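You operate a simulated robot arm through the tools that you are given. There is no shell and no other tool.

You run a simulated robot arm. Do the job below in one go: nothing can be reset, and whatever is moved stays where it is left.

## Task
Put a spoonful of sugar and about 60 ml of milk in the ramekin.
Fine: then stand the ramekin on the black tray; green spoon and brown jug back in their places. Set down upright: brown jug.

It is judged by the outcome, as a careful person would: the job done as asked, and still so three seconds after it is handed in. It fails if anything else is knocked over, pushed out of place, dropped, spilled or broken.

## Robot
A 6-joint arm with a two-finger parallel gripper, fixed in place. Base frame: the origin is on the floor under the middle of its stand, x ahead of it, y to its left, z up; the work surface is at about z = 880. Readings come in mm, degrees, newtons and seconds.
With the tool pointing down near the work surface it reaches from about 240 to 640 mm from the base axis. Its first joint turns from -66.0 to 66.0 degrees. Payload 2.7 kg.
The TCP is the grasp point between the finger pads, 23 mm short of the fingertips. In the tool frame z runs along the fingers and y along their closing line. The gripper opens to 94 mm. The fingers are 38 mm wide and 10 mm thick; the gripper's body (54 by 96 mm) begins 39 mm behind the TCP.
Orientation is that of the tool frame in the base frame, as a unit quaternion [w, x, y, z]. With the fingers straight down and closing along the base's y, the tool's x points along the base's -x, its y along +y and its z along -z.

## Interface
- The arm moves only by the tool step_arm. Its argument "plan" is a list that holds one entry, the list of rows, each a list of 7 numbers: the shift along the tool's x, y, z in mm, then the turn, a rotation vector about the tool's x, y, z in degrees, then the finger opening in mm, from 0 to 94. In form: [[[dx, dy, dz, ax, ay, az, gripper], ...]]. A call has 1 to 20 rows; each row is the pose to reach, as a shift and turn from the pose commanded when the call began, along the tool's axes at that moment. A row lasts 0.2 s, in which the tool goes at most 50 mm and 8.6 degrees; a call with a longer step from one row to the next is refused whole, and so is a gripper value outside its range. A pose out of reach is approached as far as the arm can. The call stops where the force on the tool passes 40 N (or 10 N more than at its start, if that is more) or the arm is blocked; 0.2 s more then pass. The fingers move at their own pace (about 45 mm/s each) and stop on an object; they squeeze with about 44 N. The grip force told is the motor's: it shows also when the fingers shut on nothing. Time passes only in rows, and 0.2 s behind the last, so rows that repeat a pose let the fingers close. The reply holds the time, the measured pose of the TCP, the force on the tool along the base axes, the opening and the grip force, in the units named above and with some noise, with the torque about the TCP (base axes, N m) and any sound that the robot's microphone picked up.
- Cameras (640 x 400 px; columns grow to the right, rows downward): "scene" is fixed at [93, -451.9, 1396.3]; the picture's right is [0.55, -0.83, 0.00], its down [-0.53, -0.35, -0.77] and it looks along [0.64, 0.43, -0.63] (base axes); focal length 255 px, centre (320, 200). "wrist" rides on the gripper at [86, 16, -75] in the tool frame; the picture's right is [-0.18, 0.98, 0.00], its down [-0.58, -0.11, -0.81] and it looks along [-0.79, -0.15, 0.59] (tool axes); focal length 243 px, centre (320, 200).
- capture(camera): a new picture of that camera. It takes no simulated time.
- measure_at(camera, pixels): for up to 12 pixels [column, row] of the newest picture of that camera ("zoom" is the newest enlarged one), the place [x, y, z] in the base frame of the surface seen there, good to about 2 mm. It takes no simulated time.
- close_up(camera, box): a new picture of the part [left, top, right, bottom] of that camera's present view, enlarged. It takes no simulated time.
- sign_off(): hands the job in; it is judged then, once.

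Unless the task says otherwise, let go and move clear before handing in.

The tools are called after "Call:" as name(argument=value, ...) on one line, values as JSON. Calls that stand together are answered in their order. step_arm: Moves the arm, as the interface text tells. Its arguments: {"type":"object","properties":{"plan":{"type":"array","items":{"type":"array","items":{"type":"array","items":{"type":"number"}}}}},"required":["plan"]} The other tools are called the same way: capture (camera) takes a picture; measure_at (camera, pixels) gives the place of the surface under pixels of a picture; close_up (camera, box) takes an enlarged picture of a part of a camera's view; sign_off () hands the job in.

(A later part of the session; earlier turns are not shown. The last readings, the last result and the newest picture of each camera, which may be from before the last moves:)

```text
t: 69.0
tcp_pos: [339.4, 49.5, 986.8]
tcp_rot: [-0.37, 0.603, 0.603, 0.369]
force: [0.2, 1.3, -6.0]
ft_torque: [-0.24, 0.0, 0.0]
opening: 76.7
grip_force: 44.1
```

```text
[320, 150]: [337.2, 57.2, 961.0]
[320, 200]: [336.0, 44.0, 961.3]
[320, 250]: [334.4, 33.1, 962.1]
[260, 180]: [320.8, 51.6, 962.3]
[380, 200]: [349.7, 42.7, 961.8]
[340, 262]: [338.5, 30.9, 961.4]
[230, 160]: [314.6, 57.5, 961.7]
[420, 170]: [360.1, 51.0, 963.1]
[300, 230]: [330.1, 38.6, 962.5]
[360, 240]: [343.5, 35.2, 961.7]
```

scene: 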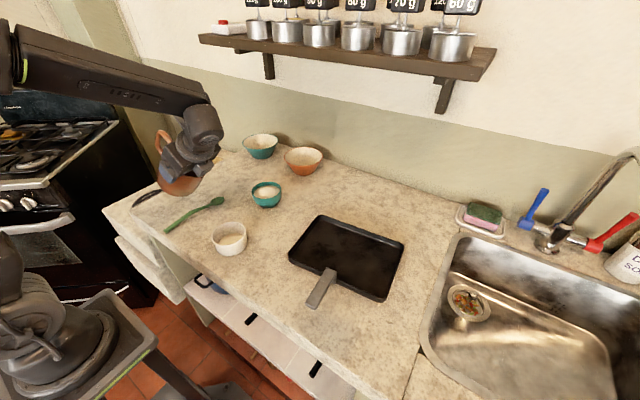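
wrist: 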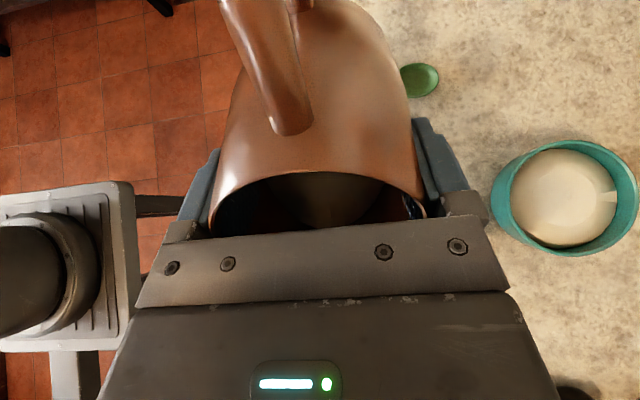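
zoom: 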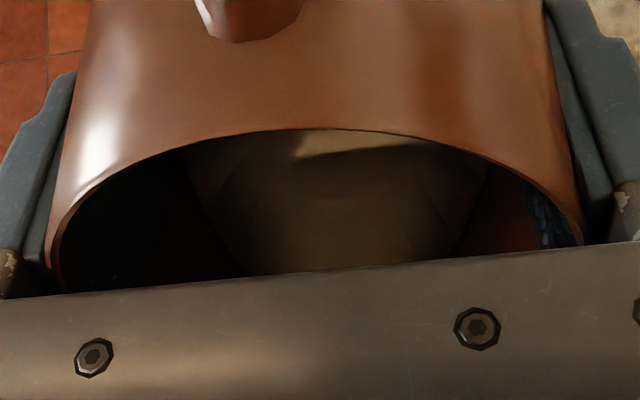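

The milk plane is now at z≈961.9, right at the lip, and the ramekin reads about 887. I'll add one more degree and hold.

Call:
step_arm(plan=[[[0.5, 0, -0.8, 0, 1, 0, 60], [0.5, 0, -0.8, 0, 1, 0, 60], [0.5, 0, -0.8, 0, 1, 0, 60]]])

Call:
close_up(camera="scene", box=[180, 180, 280, 265])

Call:
measure_at(camera="zoom", pixels=[[300, 280], [320, 270], [340, 262], [360, 268], [310, 295], [340, 285], [330, 255], [285, 290], [350, 280], [325, 285]])

Call:
close_up(camera="wrist", box=[190, 140, 450, 260])

Call:
measure_at(camera="zoom", pixels=[[320, 150], [320, 200], [320, 250], [260, 180], [380, 200], [340, 262], [230, 160], [420, 170], [300, 230], [360, 240]])

```text
t: 69.8
tcp_pos: [339.1, 49.3, 988.9]
tcp_rot: [-0.374, 0.6, 0.599, 0.375]
force: [-0.5, -0.1, -6.0]
ft_torque: [-0.22, -0.02, 0.01]
opening: 76.2
grip_force: 43.9
```

```text
4.71 times, centred on (230, 222) of scene
```

zoom: 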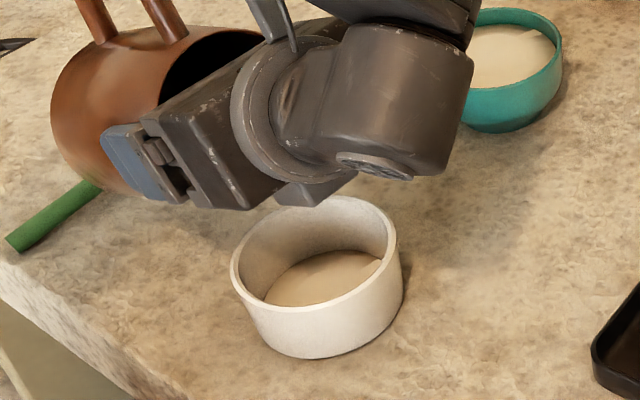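

```text
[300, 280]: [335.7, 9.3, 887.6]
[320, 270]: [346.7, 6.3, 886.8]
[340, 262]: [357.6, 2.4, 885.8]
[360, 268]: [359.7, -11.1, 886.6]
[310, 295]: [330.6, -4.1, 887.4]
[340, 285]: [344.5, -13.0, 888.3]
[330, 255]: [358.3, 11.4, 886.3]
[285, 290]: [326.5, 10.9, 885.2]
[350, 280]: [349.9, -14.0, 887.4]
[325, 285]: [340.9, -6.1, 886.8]
```

```text
2.46 times, centred on (320, 200) of wrist
```

zoom: 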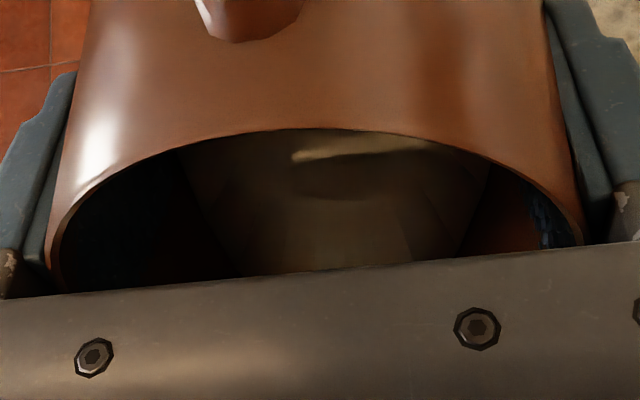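

```text
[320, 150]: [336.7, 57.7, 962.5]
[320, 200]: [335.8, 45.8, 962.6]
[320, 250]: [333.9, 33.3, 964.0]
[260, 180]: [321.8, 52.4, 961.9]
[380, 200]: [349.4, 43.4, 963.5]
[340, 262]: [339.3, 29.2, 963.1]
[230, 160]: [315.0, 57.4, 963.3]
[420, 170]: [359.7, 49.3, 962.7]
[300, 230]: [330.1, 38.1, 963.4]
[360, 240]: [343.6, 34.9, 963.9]
```

There's no flow yet (ramekin ≈886.8) with the milk plane at z≈963. I'll continue to 65°.

Call:
step_arm(plan=[[[0.5, 0, -0.8, 0, 1, 0, 60], [0.5, 0, -0.8, 0, 1, 0, 60], [0.5, 0, -0.8, 0, 1, 0, 60]]])

Call:
close_up(camera="scene", box=[180, 180, 280, 265])

Call:
measure_at(camera="zoom", pixels=[[300, 280], [320, 270], [340, 262], [360, 268], [310, 295], [340, 285], [330, 255], [285, 290], [350, 280], [325, 285]])

Call:
close_up(camera="wrist", box=[190, 140, 450, 260])

Call:
measure_at(camera="zoom", pixels=[[320, 150], [320, 200], [320, 250], [260, 180], [380, 200], [340, 262], [230, 160], [420, 170], [300, 230], [360, 240]])

```text
t: 70.6
tcp_pos: [338.7, 48.7, 989.7]
tcp_rot: [-0.38, 0.596, 0.596, 0.38]
force: [0.2, -0.1, -5.1]
ft_torque: [-0.27, 0.02, -0.01]
opening: 76.4
grip_force: 44.4
```

```text
4.71 times, centred on (230, 222) of scene
```

zoom: 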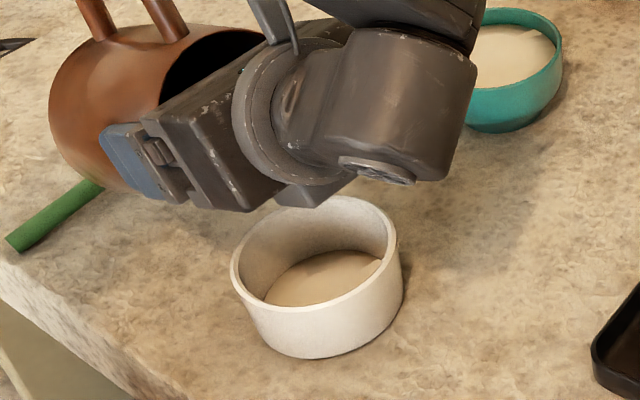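

```text
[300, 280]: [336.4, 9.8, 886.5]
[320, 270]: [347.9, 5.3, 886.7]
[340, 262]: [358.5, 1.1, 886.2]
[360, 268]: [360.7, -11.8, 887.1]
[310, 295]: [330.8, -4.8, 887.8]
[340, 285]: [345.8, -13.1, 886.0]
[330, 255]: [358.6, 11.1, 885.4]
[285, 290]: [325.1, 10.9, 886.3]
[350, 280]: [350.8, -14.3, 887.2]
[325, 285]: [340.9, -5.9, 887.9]
```

```text
2.46 times, centred on (320, 200) of wrist
```

zoom: 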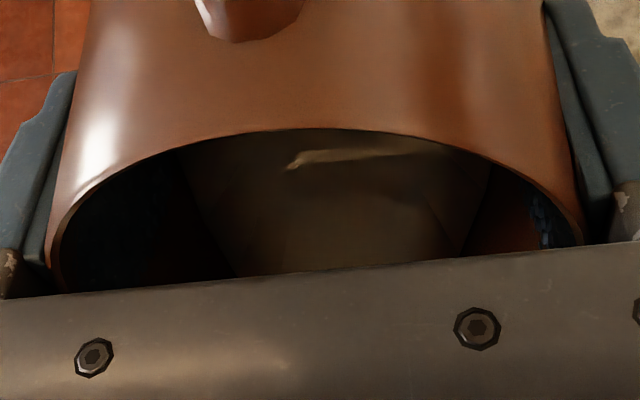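

```text
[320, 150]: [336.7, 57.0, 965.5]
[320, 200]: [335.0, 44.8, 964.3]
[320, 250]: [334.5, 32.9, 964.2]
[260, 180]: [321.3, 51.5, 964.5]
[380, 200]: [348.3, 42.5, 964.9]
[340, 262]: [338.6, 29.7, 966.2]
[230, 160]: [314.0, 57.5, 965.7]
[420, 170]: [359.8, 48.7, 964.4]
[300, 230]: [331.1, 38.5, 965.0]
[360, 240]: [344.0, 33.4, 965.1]
```

There's still no flow. The milk is at z≈965, and the effective rim may sit a couple of millimetres higher than I assumed. I'll go to 66° and hold.

Call:
step_arm(plan=[[[0.5, 0, -0.8, 0, 1, 0, 60], [0.5, 0, -0.8, 0, 1, 0, 60], [0.5, 0, -0.8, 0, 1, 0, 60]]])

Call:
close_up(camera="wrist", box=[190, 140, 450, 260])

Call:
measure_at(camera="zoom", pixels=[[320, 150], [320, 200], [320, 250], [260, 180], [380, 200], [340, 262], [230, 160], [420, 170], [300, 230], [360, 240]])

Call:
close_up(camera="scene", box=[180, 180, 280, 265])

Call:
measure_at(camera="zoom", pixels=[[300, 280], [320, 270], [340, 262], [360, 268], [310, 295], [340, 285], [330, 255], [285, 290], [350, 280], [325, 285]])

```text
t: 71.4
tcp_pos: [338.5, 47.7, 990.1]
tcp_rot: [-0.385, 0.593, 0.594, 0.385]
force: [1.0, -1.0, -5.7]
ft_torque: [-0.22, -0.01, -0.02]
opening: 76.6
grip_force: 43.3
```

```text
2.46 times, centred on (320, 200) of wrist
```

zoom: 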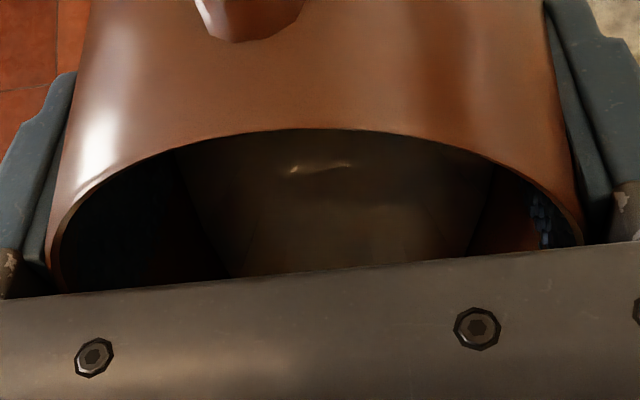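

```text
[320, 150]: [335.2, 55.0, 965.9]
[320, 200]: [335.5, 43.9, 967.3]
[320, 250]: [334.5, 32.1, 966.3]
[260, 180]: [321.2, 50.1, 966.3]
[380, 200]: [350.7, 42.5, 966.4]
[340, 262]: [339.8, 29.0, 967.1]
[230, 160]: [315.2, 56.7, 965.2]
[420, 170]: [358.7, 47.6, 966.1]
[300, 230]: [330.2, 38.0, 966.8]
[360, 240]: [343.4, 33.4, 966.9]
```

```text
4.71 times, centred on (230, 222) of scene
```

zoom: 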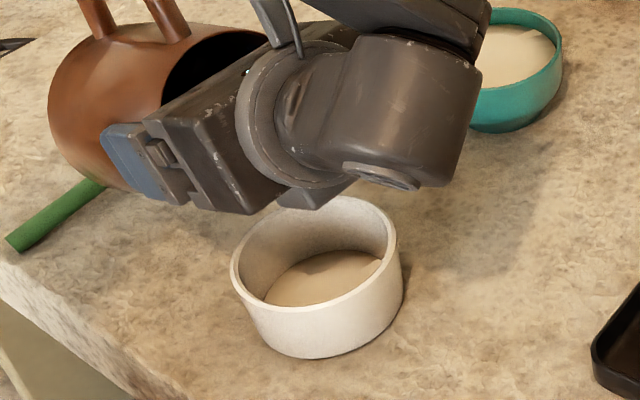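

```text
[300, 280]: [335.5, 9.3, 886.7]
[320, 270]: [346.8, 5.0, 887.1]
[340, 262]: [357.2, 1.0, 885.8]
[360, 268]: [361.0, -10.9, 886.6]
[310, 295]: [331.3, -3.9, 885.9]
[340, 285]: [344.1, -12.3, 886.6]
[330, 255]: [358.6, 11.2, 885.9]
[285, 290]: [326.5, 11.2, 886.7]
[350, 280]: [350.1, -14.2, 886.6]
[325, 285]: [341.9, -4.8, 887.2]
```

It's still at the brink (milk plane ≈966.4, ramekin unchanged ≈886.5). I'll go to 67° with a short hold.

Call:
step_arm(plan=[[[0.5, 0, -0.8, 0, 1, 0, 60], [0.5, 0, -0.8, 0, 1, 0, 60]]])

Call:
close_up(camera="wrist", box=[190, 140, 450, 260])

Call:
measure_at(camera="zoom", pixels=[[320, 150], [320, 200], [320, 250], [260, 180], [380, 200], [340, 262], [230, 160], [420, 170], [300, 230], [360, 240]])

Call:
close_up(camera="scene", box=[180, 180, 280, 265])

Call:
measure_at(camera="zoom", pixels=[[300, 280], [320, 270], [340, 262], [360, 268], [310, 295], [340, 285], [330, 255], [285, 290], [350, 280], [325, 285]])

```text
t: 72.0
tcp_pos: [339.0, 46.7, 990.2]
tcp_rot: [-0.39, 0.59, 0.589, 0.39]
force: [0.0, -0.5, -5.6]
ft_torque: [-0.22, 0.0, 0.03]
opening: 76.4
grip_force: 44.0
```

```text
2.46 times, centred on (320, 200) of wrist
```

zoom: 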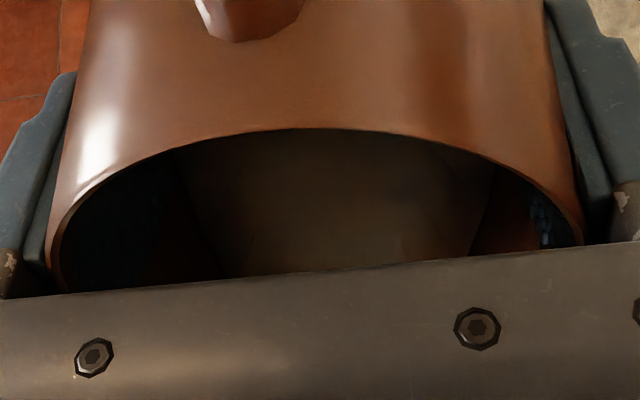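

```text
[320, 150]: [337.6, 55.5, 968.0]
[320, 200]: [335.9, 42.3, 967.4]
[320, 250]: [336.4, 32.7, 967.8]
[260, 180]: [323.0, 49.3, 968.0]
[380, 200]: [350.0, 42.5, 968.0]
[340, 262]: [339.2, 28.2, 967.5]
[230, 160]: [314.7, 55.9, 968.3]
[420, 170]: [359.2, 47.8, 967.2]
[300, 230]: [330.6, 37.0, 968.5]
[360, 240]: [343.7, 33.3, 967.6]
```

```text
4.71 times, centred on (230, 222) of scene
```

zoom: 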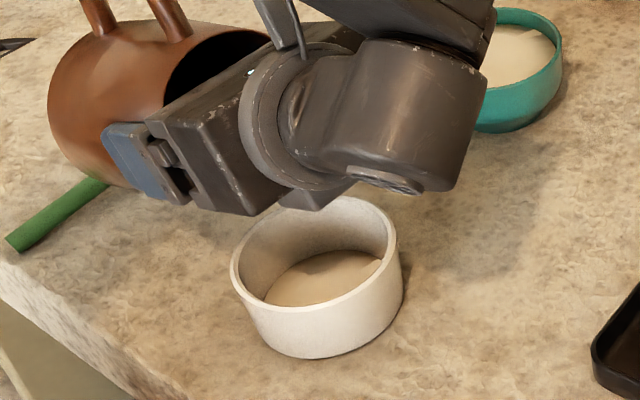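

```text
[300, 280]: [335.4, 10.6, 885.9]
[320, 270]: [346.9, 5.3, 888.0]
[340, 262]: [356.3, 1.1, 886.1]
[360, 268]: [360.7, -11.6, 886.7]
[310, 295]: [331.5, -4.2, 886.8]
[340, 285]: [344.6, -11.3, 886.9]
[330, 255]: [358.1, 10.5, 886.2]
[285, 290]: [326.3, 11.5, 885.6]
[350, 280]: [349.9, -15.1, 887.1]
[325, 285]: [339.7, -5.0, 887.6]
```

No flow yet at 67° (milk plane ≈967.8). I'll go to 68° with a short hold.

Call:
step_arm(plan=[[[0.5, 0, -0.8, 0, 1, 0, 60], [0.5, 0, -0.8, 0, 1, 0, 60]]])

Call:
close_up(camera="wrist", box=[190, 140, 450, 260])

Call:
measure_at(camera="zoom", pixels=[[320, 150], [320, 200], [320, 250], [260, 180], [380, 200], [340, 262], [230, 160], [420, 170], [300, 230], [360, 240]])

Call:
close_up(camera="scene", box=[180, 180, 280, 265])

Call:
measure_at(camera="zoom", pixels=[[300, 280], [320, 270], [340, 262], [360, 268], [310, 295], [340, 285], [330, 255], [285, 290], [350, 280], [325, 285]])

```text
t: 72.6
tcp_pos: [338.9, 47.4, 991.2]
tcp_rot: [-0.395, 0.586, 0.586, 0.396]
force: [0.4, 0.6, -4.7]
ft_torque: [-0.22, -0.02, 0.02]
opening: 76.4
grip_force: 44.1
```

```text
2.46 times, centred on (320, 200) of wrist
```

zoom: 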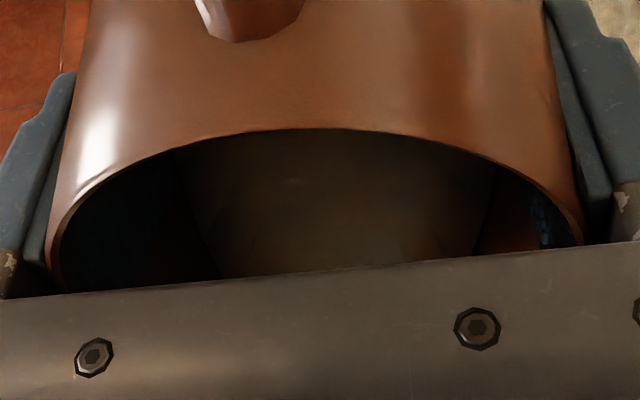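

```text
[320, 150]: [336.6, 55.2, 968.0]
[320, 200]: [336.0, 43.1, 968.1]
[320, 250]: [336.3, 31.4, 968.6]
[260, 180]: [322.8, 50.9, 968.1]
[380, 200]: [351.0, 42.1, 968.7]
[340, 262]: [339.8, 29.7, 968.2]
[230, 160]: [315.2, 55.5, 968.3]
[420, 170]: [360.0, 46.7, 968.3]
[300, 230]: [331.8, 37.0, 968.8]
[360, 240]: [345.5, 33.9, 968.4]
```

```text
4.71 times, centred on (230, 222) of scene
```

zoom: 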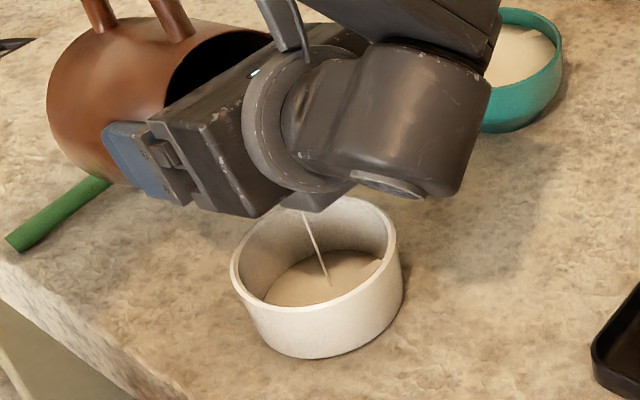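

```text
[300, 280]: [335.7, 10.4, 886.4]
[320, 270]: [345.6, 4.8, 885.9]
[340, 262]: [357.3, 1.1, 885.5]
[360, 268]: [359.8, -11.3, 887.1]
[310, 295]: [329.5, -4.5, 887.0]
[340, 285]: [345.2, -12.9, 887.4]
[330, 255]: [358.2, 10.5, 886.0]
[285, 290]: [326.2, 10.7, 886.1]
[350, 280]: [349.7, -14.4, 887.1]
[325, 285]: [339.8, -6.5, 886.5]
```

A thin white stream is now visible at zoom (305,215)→(328,280), landing inside the ramekin. I'll hold this tilt and watch the level.

Call:
step_arm(plan=[[[0, 0, 0, 0, 0, 0, 60], [0, 0, 0, 0, 0, 0, 60], [0, 0, 0, 0, 0, 0, 60]]])

Call:
close_up(camera="scene", box=[180, 180, 280, 265])

Call:
measure_at(camera="zoom", pixels=[[300, 280], [320, 270], [340, 262], [360, 268], [310, 295], [340, 285], [350, 255], [285, 290], [350, 280], [320, 290]])

```text
t: 73.4
tcp_pos: [340.1, 47.0, 991.1]
tcp_rot: [-0.396, 0.586, 0.587, 0.394]
force: [-0.5, -0.3, -4.5]
ft_torque: [-0.24, 0.02, -0.01]
opening: 76.5
grip_force: 44.5
```

```text
4.71 times, centred on (230, 222) of scene
```

zoom: 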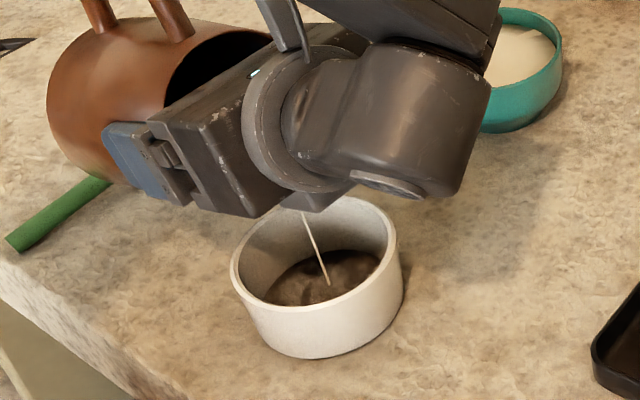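

```text
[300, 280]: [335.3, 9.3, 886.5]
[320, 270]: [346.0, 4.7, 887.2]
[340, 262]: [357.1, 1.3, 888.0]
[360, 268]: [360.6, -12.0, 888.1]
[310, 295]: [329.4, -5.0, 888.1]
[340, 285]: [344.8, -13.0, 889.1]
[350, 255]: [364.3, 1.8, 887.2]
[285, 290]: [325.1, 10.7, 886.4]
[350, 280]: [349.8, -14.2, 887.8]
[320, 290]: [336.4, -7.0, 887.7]
```

The level has begun to rise (≈887.6) and the ramekin surface now reflects the dark arm. I'll keep holding for another second.

Call:
step_arm(plan=[[[0, 0, 0, 0, 0, 0, 60], [0, 0, 0, 0, 0, 0, 60], [0, 0, 0, 0, 0, 0, 60], [0, 0, 0, 0, 0, 0, 60], [0, 0, 0, 0, 0, 0, 60]]])

Call:
close_up(camera="scene", box=[180, 180, 280, 265])

Call:
measure_at(camera="zoom", pixels=[[300, 280], [345, 268], [340, 262], [360, 268], [310, 295], [340, 285], [350, 255], [285, 290], [350, 280], [320, 290]])

```text
t: 74.6
tcp_pos: [340.0, 47.6, 991.3]
tcp_rot: [-0.396, 0.586, 0.586, 0.395]
force: [0.0, 0.2, -5.2]
ft_torque: [-0.26, 0.01, 0.0]
opening: 76.4
grip_force: 43.7
```

```text
4.71 times, centred on (230, 222) of scene
```

zoom: 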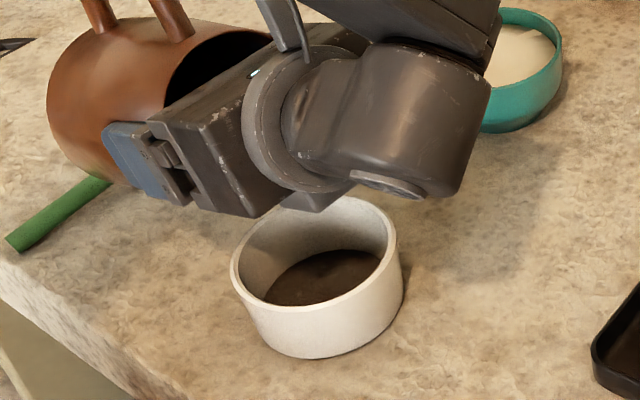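

```text
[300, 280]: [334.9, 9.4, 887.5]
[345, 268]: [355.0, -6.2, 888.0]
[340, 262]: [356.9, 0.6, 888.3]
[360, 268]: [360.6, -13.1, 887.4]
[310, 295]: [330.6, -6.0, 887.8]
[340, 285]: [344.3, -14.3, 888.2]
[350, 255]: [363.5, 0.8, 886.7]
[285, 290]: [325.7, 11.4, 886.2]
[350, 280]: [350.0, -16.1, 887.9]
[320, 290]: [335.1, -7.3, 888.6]
```

The flow stopped by itself at 68° with the level at about 887.7, roughly 5 ml in. I'll tilt on to 69.5° and hold until it settles.

Call:
step_arm(plan=[[[0.4, 0, -0.6, 0, 0.75, 0, 60], [0.8, 0, -1.2, 0, 1.5, 0, 60], [0.8, 0, -1.2, 0, 1.5, 0, 60], [0.8, 0, -1.2, 0, 1.5, 0, 60]]])

Call:
close_up(camera="scene", box=[180, 180, 280, 265])

Call:
measure_at(camera="zoom", pixels=[[300, 280], [345, 268], [340, 262], [360, 268], [310, 295], [340, 285], [350, 255], [285, 290], [350, 280], [320, 290]])

```text
t: 75.6
tcp_pos: [338.6, 46.6, 992.4]
tcp_rot: [-0.403, 0.581, 0.581, 0.403]
force: [0.3, -0.3, -5.1]
ft_torque: [-0.26, 0.01, 0.04]
opening: 76.5
grip_force: 43.3
```

```text
4.71 times, centred on (230, 222) of scene
```

zoom: 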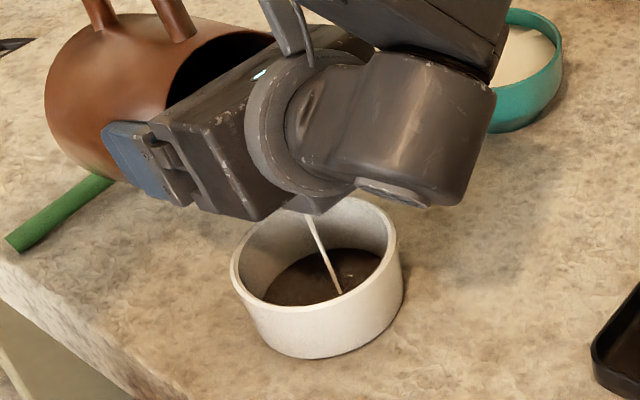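

```text
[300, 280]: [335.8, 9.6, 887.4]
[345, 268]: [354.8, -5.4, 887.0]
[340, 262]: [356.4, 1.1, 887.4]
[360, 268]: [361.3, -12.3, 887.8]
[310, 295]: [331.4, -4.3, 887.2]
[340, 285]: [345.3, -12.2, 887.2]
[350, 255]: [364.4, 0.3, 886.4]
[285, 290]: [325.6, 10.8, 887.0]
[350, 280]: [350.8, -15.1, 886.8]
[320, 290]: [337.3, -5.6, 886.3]
```

The stream is flowing again and landing well inside. I'll hold until it settles and then read the level.

Call:
step_arm(plan=[[[0, 0, 0, 0, 0, 0, 60], [0, 0, 0, 0, 0, 0, 60], [0, 0, 0, 0, 0, 0, 60], [0, 0, 0, 0, 0, 0, 60], [0, 0, 0, 0, 0, 0, 60], [0, 0, 0, 0, 0, 0, 60]]])

Call:
close_up(camera="scene", box=[180, 180, 280, 265])

Call:
measure_at(camera="zoom", pixels=[[300, 280], [345, 268], [340, 262], [360, 268], [310, 295], [340, 285], [350, 255], [285, 290], [350, 280], [320, 290]])

Call:
close_up(camera="wrist", box=[190, 140, 450, 260])

Call:
measure_at(camera="zoom", pixels=[[320, 150], [320, 200], [320, 250], [260, 180], [380, 200], [340, 262], [230, 160], [420, 170], [300, 230], [360, 240]])

```text
t: 77.0
tcp_pos: [340.5, 45.9, 991.3]
tcp_rot: [-0.403, 0.581, 0.581, 0.403]
force: [0.7, -0.4, -5.4]
ft_torque: [-0.21, -0.02, 0.02]
opening: 76.1
grip_force: 43.8
```

```text
4.71 times, centred on (230, 222) of scene
```

zoom: 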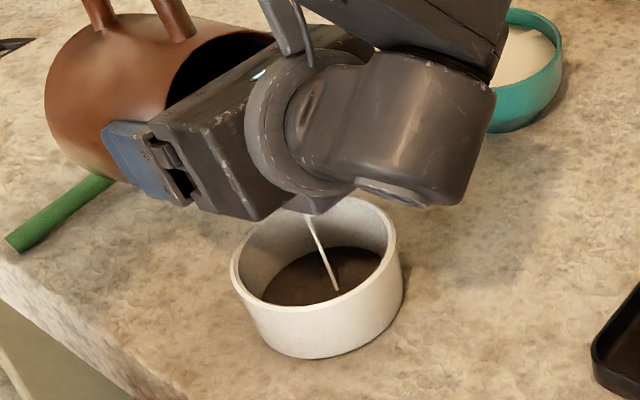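

```text
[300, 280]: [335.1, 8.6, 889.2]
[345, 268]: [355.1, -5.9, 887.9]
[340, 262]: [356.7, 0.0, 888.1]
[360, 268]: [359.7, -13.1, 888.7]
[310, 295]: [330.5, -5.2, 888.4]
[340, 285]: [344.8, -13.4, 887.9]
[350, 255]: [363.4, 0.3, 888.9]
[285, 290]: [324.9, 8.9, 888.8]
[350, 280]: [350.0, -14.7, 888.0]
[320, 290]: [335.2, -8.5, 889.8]
```

```text
2.46 times, centred on (320, 200) of wrist
```

zoom: 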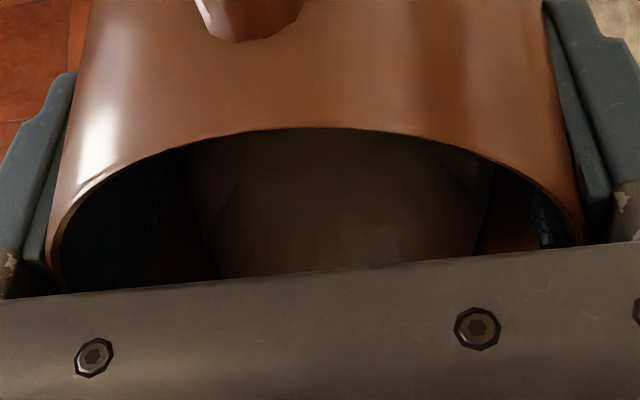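

```text
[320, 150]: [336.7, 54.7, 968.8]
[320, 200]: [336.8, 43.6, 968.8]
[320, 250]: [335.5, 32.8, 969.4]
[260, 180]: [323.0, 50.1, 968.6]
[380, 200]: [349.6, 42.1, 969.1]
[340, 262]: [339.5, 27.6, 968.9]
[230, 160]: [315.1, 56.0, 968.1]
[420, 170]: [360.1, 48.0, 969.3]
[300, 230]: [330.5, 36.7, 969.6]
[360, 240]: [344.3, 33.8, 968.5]
```

The level is at about 888.6 and still flowing slowly. I'll keep holding.

Call:
step_arm(plan=[[[0, 0, 0, 0, 0, 0, 60], [0, 0, 0, 0, 0, 0, 60], [0, 0, 0, 0, 0, 0, 60], [0, 0, 0, 0, 0, 0, 60], [0, 0, 0, 0, 0, 0, 60], [0, 0, 0, 0, 0, 0, 60], [0, 0, 0, 0, 0, 0, 60], [0, 0, 0, 0, 0, 0, 60]]])

Call:
close_up(camera="scene", box=[180, 180, 280, 265])

Call:
measure_at(camera="zoom", pixels=[[300, 280], [345, 268], [340, 262], [360, 268], [310, 295], [340, 285], [350, 255], [285, 290], [350, 280], [320, 290]])

```text
t: 78.8
tcp_pos: [338.5, 46.2, 992.9]
tcp_rot: [-0.403, 0.581, 0.581, 0.402]
force: [-0.7, 0.0, -5.3]
ft_torque: [-0.23, -0.01, -0.01]
opening: 76.5
grip_force: 43.2
```

```text
4.71 times, centred on (230, 222) of scene
```

zoom: 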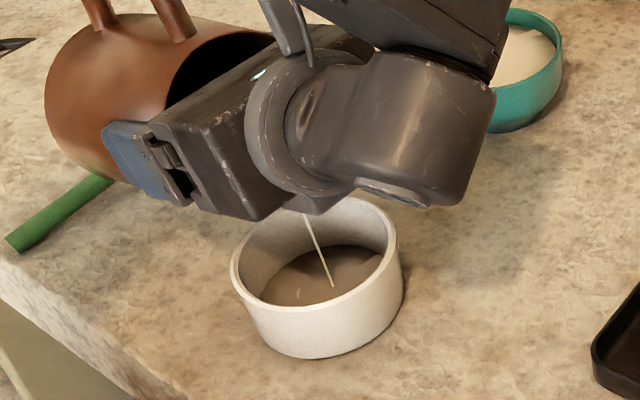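

```text
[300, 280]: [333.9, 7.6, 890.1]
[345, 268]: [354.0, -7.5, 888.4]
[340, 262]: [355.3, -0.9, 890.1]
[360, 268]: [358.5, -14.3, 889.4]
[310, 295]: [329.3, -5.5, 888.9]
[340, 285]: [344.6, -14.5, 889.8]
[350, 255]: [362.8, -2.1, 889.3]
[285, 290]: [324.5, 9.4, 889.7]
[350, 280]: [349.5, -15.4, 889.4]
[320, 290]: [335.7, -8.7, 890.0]
```

The level is at about 889.5 with the stream thinning. I'll tilt to 71° and hold.

Call:
step_arm(plan=[[[0.4, 0, -0.6, 0, 0.75, 0, 60], [0.8, 0, -1.2, 0, 1.5, 0, 60], [0.8, 0, -1.2, 0, 1.5, 0, 60], [0.8, 0, -1.2, 0, 1.5, 0, 60], [0.8, 0, -1.2, 0, 1.5, 0, 60], [0.8, 0, -1.2, 0, 1.5, 0, 60], [0.8, 0, -1.2, 0, 1.5, 0, 60]]])

Call:
close_up(camera="scene", box=[180, 180, 280, 265])

Call:
measure_at(camera="zoom", pixels=[[300, 280], [345, 268], [340, 262], [360, 268], [310, 295], [340, 285], [350, 255], [285, 290], [350, 280], [320, 290]])

```text
t: 80.4
tcp_pos: [338.5, 45.7, 992.4]
tcp_rot: [-0.411, 0.575, 0.576, 0.411]
force: [0.1, -0.4, -5.6]
ft_torque: [-0.21, 0.02, 0.0]
opening: 76.5
grip_force: 43.9
```

```text
4.71 times, centred on (230, 222) of scene
```

zoom: 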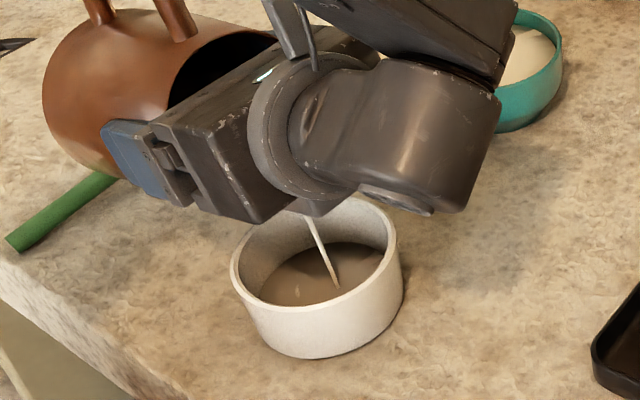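

```text
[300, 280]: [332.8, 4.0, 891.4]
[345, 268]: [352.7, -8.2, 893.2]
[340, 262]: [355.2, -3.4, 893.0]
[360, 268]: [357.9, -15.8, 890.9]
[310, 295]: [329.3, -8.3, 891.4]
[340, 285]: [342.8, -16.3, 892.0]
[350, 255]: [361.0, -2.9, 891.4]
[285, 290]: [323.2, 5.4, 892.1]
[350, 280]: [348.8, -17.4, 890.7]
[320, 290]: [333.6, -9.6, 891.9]
```

The level is at about 891.8. I'll hold at 71°.

Call:
step_arm(plan=[[[0, 0, 0, 0, 0, 0, 60], [0, 0, 0, 0, 0, 0, 60], [0, 0, 0, 0, 0, 0, 60], [0, 0, 0, 0, 0, 0, 60], [0, 0, 0, 0, 0, 0, 60], [0, 0, 0, 0, 0, 0, 60], [0, 0, 0, 0, 0, 0, 60], [0, 0, 0, 0, 0, 0, 60]]])

Call:
close_up(camera="scene", box=[180, 180, 280, 265])

Call:
measure_at(camera="zoom", pixels=[[300, 280], [345, 268], [340, 262], [360, 268], [310, 295], [340, 285], [350, 255], [285, 290], [350, 280], [320, 290]])

Call:
close_up(camera="wrist", box=[190, 140, 450, 260])

Call:
measure_at(camera="zoom", pixels=[[320, 150], [320, 200], [320, 250], [260, 180], [380, 200], [340, 262], [230, 160], [420, 170], [300, 230], [360, 240]])

```text
t: 82.2
tcp_pos: [339.6, 45.2, 993.7]
tcp_rot: [-0.41, 0.576, 0.575, 0.411]
force: [0.4, -0.6, -5.1]
ft_torque: [-0.22, -0.01, 0.01]
opening: 76.4
grip_force: 44.3
```

```text
4.71 times, centred on (230, 222) of scene
```

zoom: 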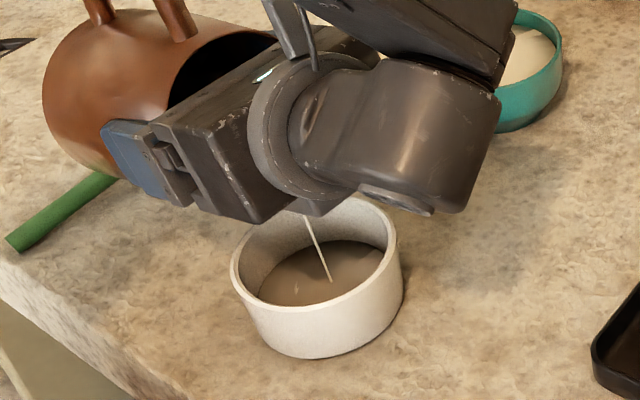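

```text
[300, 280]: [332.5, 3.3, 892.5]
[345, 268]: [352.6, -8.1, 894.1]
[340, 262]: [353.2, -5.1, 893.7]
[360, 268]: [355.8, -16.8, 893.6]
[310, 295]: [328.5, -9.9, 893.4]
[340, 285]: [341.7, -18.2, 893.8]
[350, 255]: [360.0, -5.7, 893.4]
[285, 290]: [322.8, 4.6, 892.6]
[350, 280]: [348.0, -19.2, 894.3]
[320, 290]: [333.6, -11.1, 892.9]
```

```text
2.46 times, centred on (320, 200) of wrist
```

zoom: 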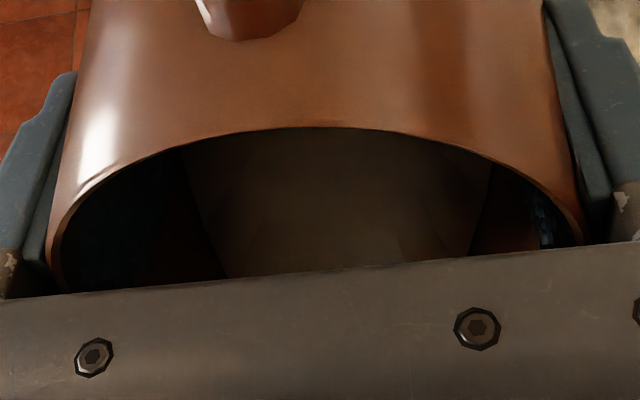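

```text
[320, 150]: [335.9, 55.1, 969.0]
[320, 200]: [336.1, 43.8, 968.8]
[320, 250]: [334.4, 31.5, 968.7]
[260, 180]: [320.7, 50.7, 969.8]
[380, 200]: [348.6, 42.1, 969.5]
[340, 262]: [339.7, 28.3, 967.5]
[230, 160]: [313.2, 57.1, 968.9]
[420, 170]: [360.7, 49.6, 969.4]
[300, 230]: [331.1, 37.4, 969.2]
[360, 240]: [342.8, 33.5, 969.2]
```

The level is at about 893.4, roughly 30 ml, and the stream is thin. I'll tilt to 72.5° and hold.

Call:
step_arm(plan=[[[0.4, 0, -0.6, 0, 0.75, 0, 60], [0.8, 0, -1.2, 0, 1.5, 0, 60], [0.8, 0, -1.2, 0, 1.5, 0, 60], [0.8, 0, -1.2, 0, 1.5, 0, 60], [0.8, 0, -1.2, 0, 1.5, 0, 60], [0.8, 0, -1.2, 0, 1.5, 0, 60], [0.8, 0, -1.2, 0, 1.5, 0, 60], [0.8, 0, -1.2, 0, 1.5, 0, 60], [0.8, 0, -1.2, 0, 1.5, 0, 60], [0.8, 0, -1.2, 0, 1.5, 0, 60]]])

Call:
close_up(camera="scene", box=[180, 180, 280, 265])

Call:
measure_at(camera="zoom", pixels=[[300, 280], [345, 268], [340, 262], [360, 268], [310, 290], [340, 285], [350, 255], [285, 285], [350, 280], [320, 285]])

```text
t: 84.4
tcp_pos: [339.1, 45.5, 996.0]
tcp_rot: [-0.419, 0.57, 0.57, 0.418]
force: [0.2, -0.9, -5.0]
ft_torque: [-0.21, 0.03, 0.03]
opening: 76.6
grip_force: 44.2
```

```text
4.71 times, centred on (230, 222) of scene
```

zoom: 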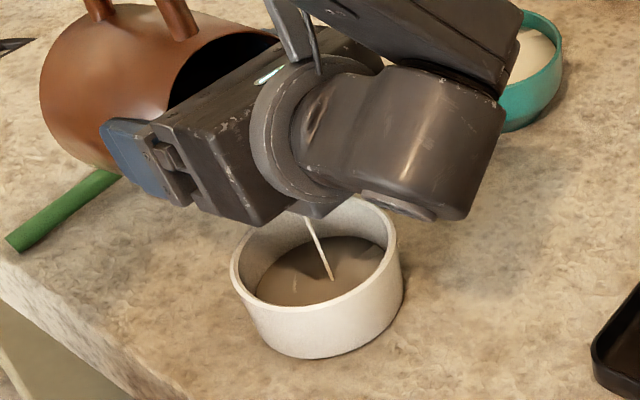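

```text
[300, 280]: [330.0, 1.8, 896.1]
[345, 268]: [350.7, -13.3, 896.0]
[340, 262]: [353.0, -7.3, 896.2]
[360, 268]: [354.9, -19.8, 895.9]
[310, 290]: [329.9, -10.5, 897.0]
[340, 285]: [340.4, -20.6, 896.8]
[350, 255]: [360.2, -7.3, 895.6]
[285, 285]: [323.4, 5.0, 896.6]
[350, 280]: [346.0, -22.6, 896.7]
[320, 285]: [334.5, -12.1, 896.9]
```

The level is at about 896.4. I'll keep holding at 72.5°.

Call:
step_arm(plan=[[[0, 0, 0, 0, 0, 0, 60], [0, 0, 0, 0, 0, 0, 60], [0, 0, 0, 0, 0, 0, 60], [0, 0, 0, 0, 0, 0, 60], [0, 0, 0, 0, 0, 0, 60], [0, 0, 0, 0, 0, 0, 60], [0, 0, 0, 0, 0, 0, 60], [0, 0, 0, 0, 0, 0, 60]]])

Call:
close_up(camera="scene", box=[180, 180, 280, 265])

Call:
measure_at(camera="zoom", pixels=[[300, 280], [345, 268], [340, 262], [360, 268], [310, 290], [340, 285], [350, 255], [285, 285], [350, 280], [320, 285]])

```text
t: 86.2
tcp_pos: [338.5, 44.6, 995.1]
tcp_rot: [-0.418, 0.57, 0.57, 0.418]
force: [0.7, 0.0, -5.5]
ft_torque: [-0.23, 0.02, 0.0]
opening: 76.4
grip_force: 43.8
```

```text
4.71 times, centred on (230, 222) of scene
```

zoom: 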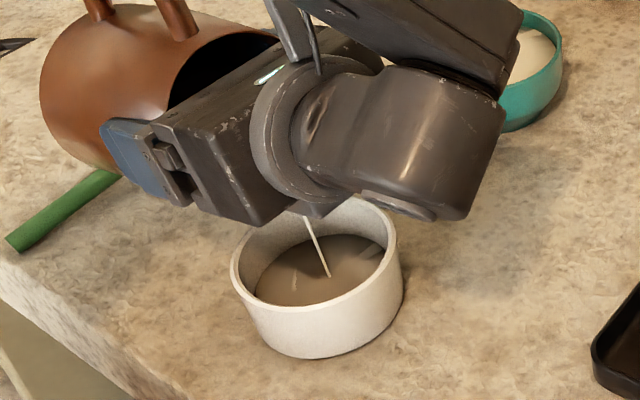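

```text
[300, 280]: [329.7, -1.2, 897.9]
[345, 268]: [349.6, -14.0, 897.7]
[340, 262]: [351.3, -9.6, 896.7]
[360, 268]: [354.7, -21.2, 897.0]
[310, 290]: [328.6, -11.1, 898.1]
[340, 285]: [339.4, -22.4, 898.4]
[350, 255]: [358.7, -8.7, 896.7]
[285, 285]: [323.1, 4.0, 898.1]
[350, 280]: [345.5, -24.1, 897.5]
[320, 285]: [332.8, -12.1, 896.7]
```

The level is at about 897.5, close to 48 ml, with a thin stream. I'll hold a little longer.

Call:
step_arm(plan=[[[0, 0, 0, 0, 0, 0, 60], [0, 0, 0, 0, 0, 0, 60], [0, 0, 0, 0, 0, 0, 60], [0, 0, 0, 0, 0, 0, 60], [0, 0, 0, 0, 0, 0, 60], [0, 0, 0, 0, 0, 0, 60], [0, 0, 0, 0, 0, 0, 60]]])

Call:
close_up(camera="scene", box=[180, 180, 280, 265])

Call:
measure_at(camera="zoom", pixels=[[300, 280], [345, 268], [340, 262], [360, 268], [310, 290], [340, 285], [350, 255], [285, 285], [350, 280], [320, 285]])

Call:
measure_at(camera="zoom", pixels=[[258, 290], [270, 270], [300, 250], [340, 237], [375, 242], [388, 252], [380, 270], [280, 303], [320, 300], [300, 290], [330, 290], [370, 255]])

```text
t: 87.8
tcp_pos: [339.3, 44.1, 994.8]
tcp_rot: [-0.418, 0.57, 0.57, 0.418]
force: [0.1, -0.2, -4.9]
ft_torque: [-0.22, 0.01, -0.03]
opening: 76.8
grip_force: 44.0
```

```text
4.71 times, centred on (230, 222) of scene
```

zoom: 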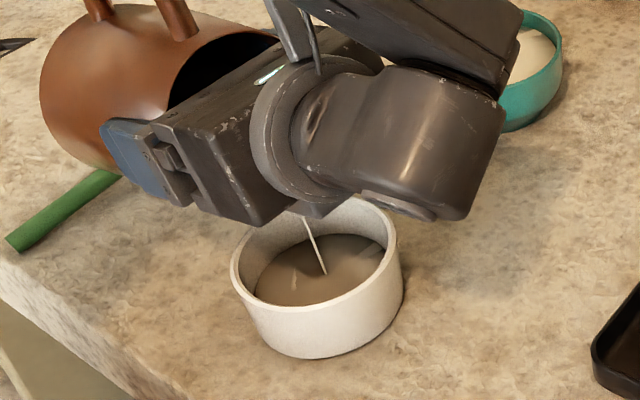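

```text
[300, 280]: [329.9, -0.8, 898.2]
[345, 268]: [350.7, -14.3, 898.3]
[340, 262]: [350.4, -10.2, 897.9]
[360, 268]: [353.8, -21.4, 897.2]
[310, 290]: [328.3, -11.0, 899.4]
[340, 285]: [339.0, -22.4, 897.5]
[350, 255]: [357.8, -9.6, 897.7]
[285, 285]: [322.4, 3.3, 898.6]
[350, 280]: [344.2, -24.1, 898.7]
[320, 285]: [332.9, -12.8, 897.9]
```

```text
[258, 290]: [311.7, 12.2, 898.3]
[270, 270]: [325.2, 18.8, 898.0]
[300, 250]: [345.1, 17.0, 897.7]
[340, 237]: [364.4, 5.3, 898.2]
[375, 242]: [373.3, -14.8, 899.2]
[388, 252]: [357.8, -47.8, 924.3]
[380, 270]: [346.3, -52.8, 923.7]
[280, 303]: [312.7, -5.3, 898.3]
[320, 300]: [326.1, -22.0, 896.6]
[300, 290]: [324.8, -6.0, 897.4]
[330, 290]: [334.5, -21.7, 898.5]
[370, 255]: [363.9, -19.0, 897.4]
```

The level is at about 898.1, near 51–52 ml with an inner radius of about 38 mm. I'll nudge to 73.2° and hold briefly to reach about 899.7.

Call:
step_arm(plan=[[[0.4, 0, -0.6, 0, 0.7, 0, 60], [0.4, 0, -0.6, 0, 0.7, 0, 60], [0.4, 0, -0.6, 0, 0.7, 0, 60], [0.4, 0, -0.6, 0, 0.7, 0, 60], [0.4, 0, -0.6, 0, 0.7, 0, 60]]])

Call:
close_up(camera="scene", box=[180, 180, 280, 265])

Call:
measure_at(camera="zoom", pixels=[[300, 280], [345, 268], [340, 262], [360, 268], [310, 290], [340, 285], [350, 255], [285, 285], [350, 280], [320, 285]])

```text
t: 89.0
tcp_pos: [339.1, 43.6, 995.2]
tcp_rot: [-0.421, 0.568, 0.568, 0.421]
force: [-0.4, -0.2, -4.4]
ft_torque: [-0.2, -0.03, 0.0]
opening: 76.1
grip_force: 43.6
```

```text
4.71 times, centred on (230, 222) of scene
```

zoom: 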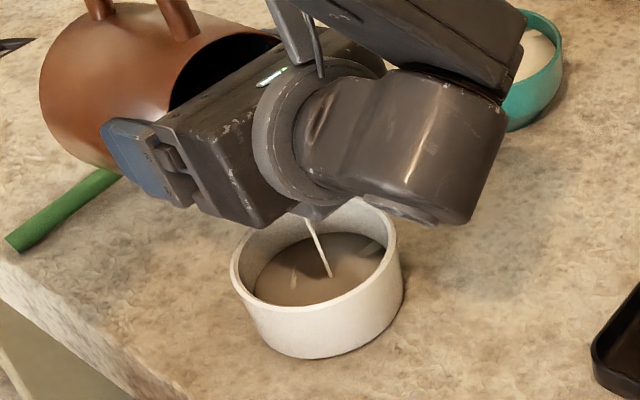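

```text
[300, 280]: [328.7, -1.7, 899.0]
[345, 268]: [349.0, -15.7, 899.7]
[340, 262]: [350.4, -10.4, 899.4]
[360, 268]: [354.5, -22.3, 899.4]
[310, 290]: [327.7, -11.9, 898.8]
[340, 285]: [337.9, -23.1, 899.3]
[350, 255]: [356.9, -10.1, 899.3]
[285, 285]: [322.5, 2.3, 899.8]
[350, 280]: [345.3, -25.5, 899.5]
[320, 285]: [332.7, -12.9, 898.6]
```

The level is at about 899.3, near 57–58 ml, so I'll stop here. I'll tilt the jug back quickly but smoothly while raising it, keeping the spout above the ramekin.

Call:
step_arm(plan=[[[2.9, 0, -0.9, 0, -6, 0, 60], [9.6, 0, -2.9, 0, -13, 0, 60], [21, 0, -6.4, 0, -20, 0, 60], [34.4, 0, -10.5, 0, -26, 0, 60], [47.8, 0, -14.6, 0, -32, 0, 60], [62, 0, -19, 0, -38, 0, 60], [76.5, 0, -23.4, 0, -44, 0, 60], [88, 0, -26.9, 0, -50, 0, 60], [95.6, 0, -29.2, 0, -56, 0, 60], [95.6, 0, -29.2, 0, -62, 0, 60], [95.6, 0, -29.2, 0, -67, 0, 60], [95.6, 0, -29.2, 0, -71, 0, 60], [95.6, 0, -29.2, 0, -73.1, 0, 60], [95.6, 0, -29.2, 0, -73.1, 0, 60]]])

Call:
close_up(camera="scene", box=[160, 130, 290, 265])

Call:
close_up(camera="scene", box=[195, 195, 275, 265])

```text
t: 92.0
tcp_pos: [339.6, 43.2, 1095.0]
tcp_rot: [0.0, 0.707, 0.708, 0.0]
force: [0.3, 0.5, -4.5]
ft_torque: [-0.05, 0.0, 0.01]
opening: 76.7
grip_force: 44.1
```

```text
2.96 times, centred on (225, 198) of scene
```

zoom: 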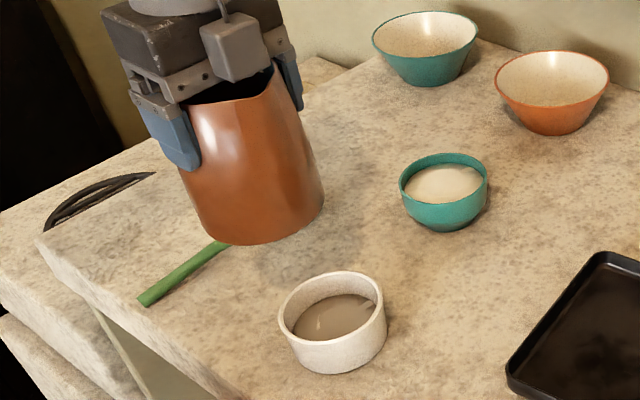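

```text
5.71 times, centred on (235, 230) of scene
```

zoom: 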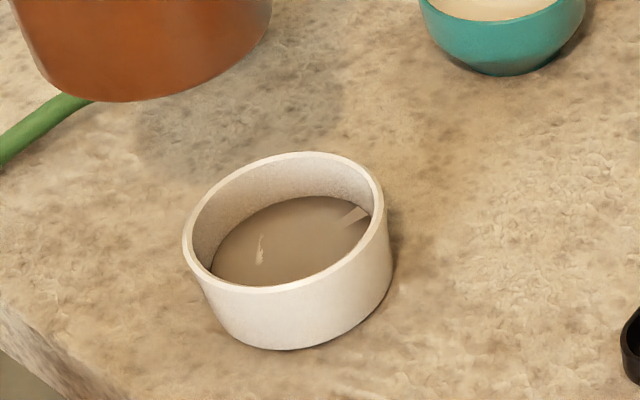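

The jug is upright again and I see no spill on the counter. I'll re-measure the ramekin level in this clear view.

Call:
measure_at(camera="zoom", pixels=[[230, 250], [260, 225], [300, 205], [340, 205], [360, 225], [330, 250], [290, 275], [240, 275], [290, 240], [310, 225], [260, 265], [320, 235]])

Call:
measure_at(camera="zoom", pixels=[[214, 262], [222, 235], [250, 212], [290, 199], [330, 196], [358, 205], [369, 225], [186, 250], [250, 165], [300, 153], [360, 175], [340, 270]])

```text
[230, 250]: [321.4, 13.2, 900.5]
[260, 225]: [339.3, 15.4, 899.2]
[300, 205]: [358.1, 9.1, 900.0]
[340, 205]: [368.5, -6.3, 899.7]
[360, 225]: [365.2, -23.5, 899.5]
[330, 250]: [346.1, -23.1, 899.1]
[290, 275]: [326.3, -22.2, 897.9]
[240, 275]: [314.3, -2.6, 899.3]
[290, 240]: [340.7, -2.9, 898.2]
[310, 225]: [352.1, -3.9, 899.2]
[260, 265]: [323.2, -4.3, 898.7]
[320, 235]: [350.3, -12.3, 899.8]
```

```text
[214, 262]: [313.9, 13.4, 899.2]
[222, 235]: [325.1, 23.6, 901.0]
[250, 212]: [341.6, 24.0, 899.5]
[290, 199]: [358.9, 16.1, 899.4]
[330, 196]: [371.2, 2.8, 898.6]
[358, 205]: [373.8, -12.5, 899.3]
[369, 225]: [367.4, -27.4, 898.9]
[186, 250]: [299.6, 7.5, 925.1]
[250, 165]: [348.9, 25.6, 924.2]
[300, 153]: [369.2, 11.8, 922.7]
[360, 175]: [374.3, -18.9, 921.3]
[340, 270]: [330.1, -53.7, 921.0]
```

The level is about 899.3, a rise of 12.9 mm over a ~37.8 mm inner radius, which gives roughly 56–58 ml. I'll carry the jug back above its place, turning it back to its original orientation (about +3.5° of tool yaw).

Call:
step_arm(plan=[[[4, 0, 0, 0, 0, -2, 60], [14, 1, 0, 0, 0, -6, 60], [27, 2, 0, 0, 0, -11, 60], [40, 3, 0, 0, 0, -16, 60], [54, 4, 0, 0, 0, -21.5, 60], [68, 5, 0, 0, 0, -27, 60], [82, 6, 0, 0, 0, -32.5, 60], [96, 7, 0, 0, 0, -38, 60], [110, 8, 0, 0, 0, -43.5, 60], [124, 9, 0, 0, 0, -49, 60], [138, 10, 0, 0, 0, -54.5, 60], [152, 11, 0, 0, 0, -60, 60], [166, 12, 0, 0, 0, -65.5, 60], [180, 13, 0, 0, 0, -71, 60], [194, 14, 0, 0, 0, -76.5, 60], [208, 15, 0, 0, 0, -82, 60], [222, 15.5, 0, 0, 0, -87.5, 60], [231, 16, 0, 0, 0, -91.5, 60], [235.6, 16, 0, 0, 0, -93.5, 60], [235.6, 16, 0, 0, 0, -93.5, 60]]])

Call:
step_arm(plan=[[[0, 0, 0, 0, 0, 0, 60]]])

Call:
step_arm(plan=[[[0, 0, 0, 0, 0, 0, 60]]])

Call:
step_arm(plan=[[[0, 0, 0, 0, 0, 0, 60]]])

Call:
step_arm(plan=[[[0, 0, 0, 0, 0, 0, 60]]])

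Call:
capture(camera="scene")

```text
t: 96.2
tcp_pos: [356.7, 280.0, 1095.5]
tcp_rot: [0.0, -0.032, 1.0, 0.0]
force: [0.0, 0.1, -4.2]
ft_torque: [0.03, -0.03, -0.01]
opening: 76.2
grip_force: 44.2
```

```text
t: 96.6
tcp_pos: [355.7, 279.2, 1095.5]
tcp_rot: [0.001, -0.031, 1.0, 0.001]
force: [-0.7, 0.2, -4.9]
ft_torque: [-0.03, -0.07, 0.02]
opening: 76.1
grip_force: 44.2
```

```text
t: 97.0
tcp_pos: [355.7, 278.0, 1096.2]
tcp_rot: [0.0, -0.032, 0.999, 0.001]
force: [0.2, -0.5, -5.2]
ft_torque: [0.0, -0.07, -0.01]
opening: 76.3
grip_force: 43.5
```

```text
t: 97.4
tcp_pos: [355.6, 279.3, 1095.8]
tcp_rot: [0.0, -0.03, 1.0, 0.0]
force: [-0.8, -0.4, -5.1]
ft_torque: [-0.01, -0.04, 0.01]
opening: 76.3
grip_force: 43.7
```

```text
t: 97.8
tcp_pos: [355.4, 278.6, 1095.3]
tcp_rot: [0.0, -0.03, 1.0, 0.0]
force: [0.6, 0.4, -5.2]
ft_torque: [-0.01, -0.05, -0.02]
opening: 76.3
grip_force: 44.4
```

```text
taken
```

scene: 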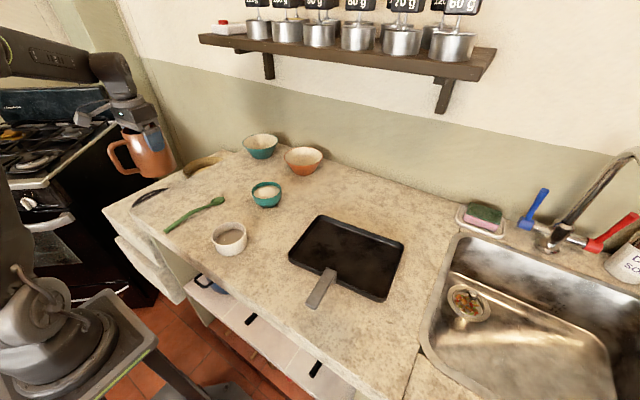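

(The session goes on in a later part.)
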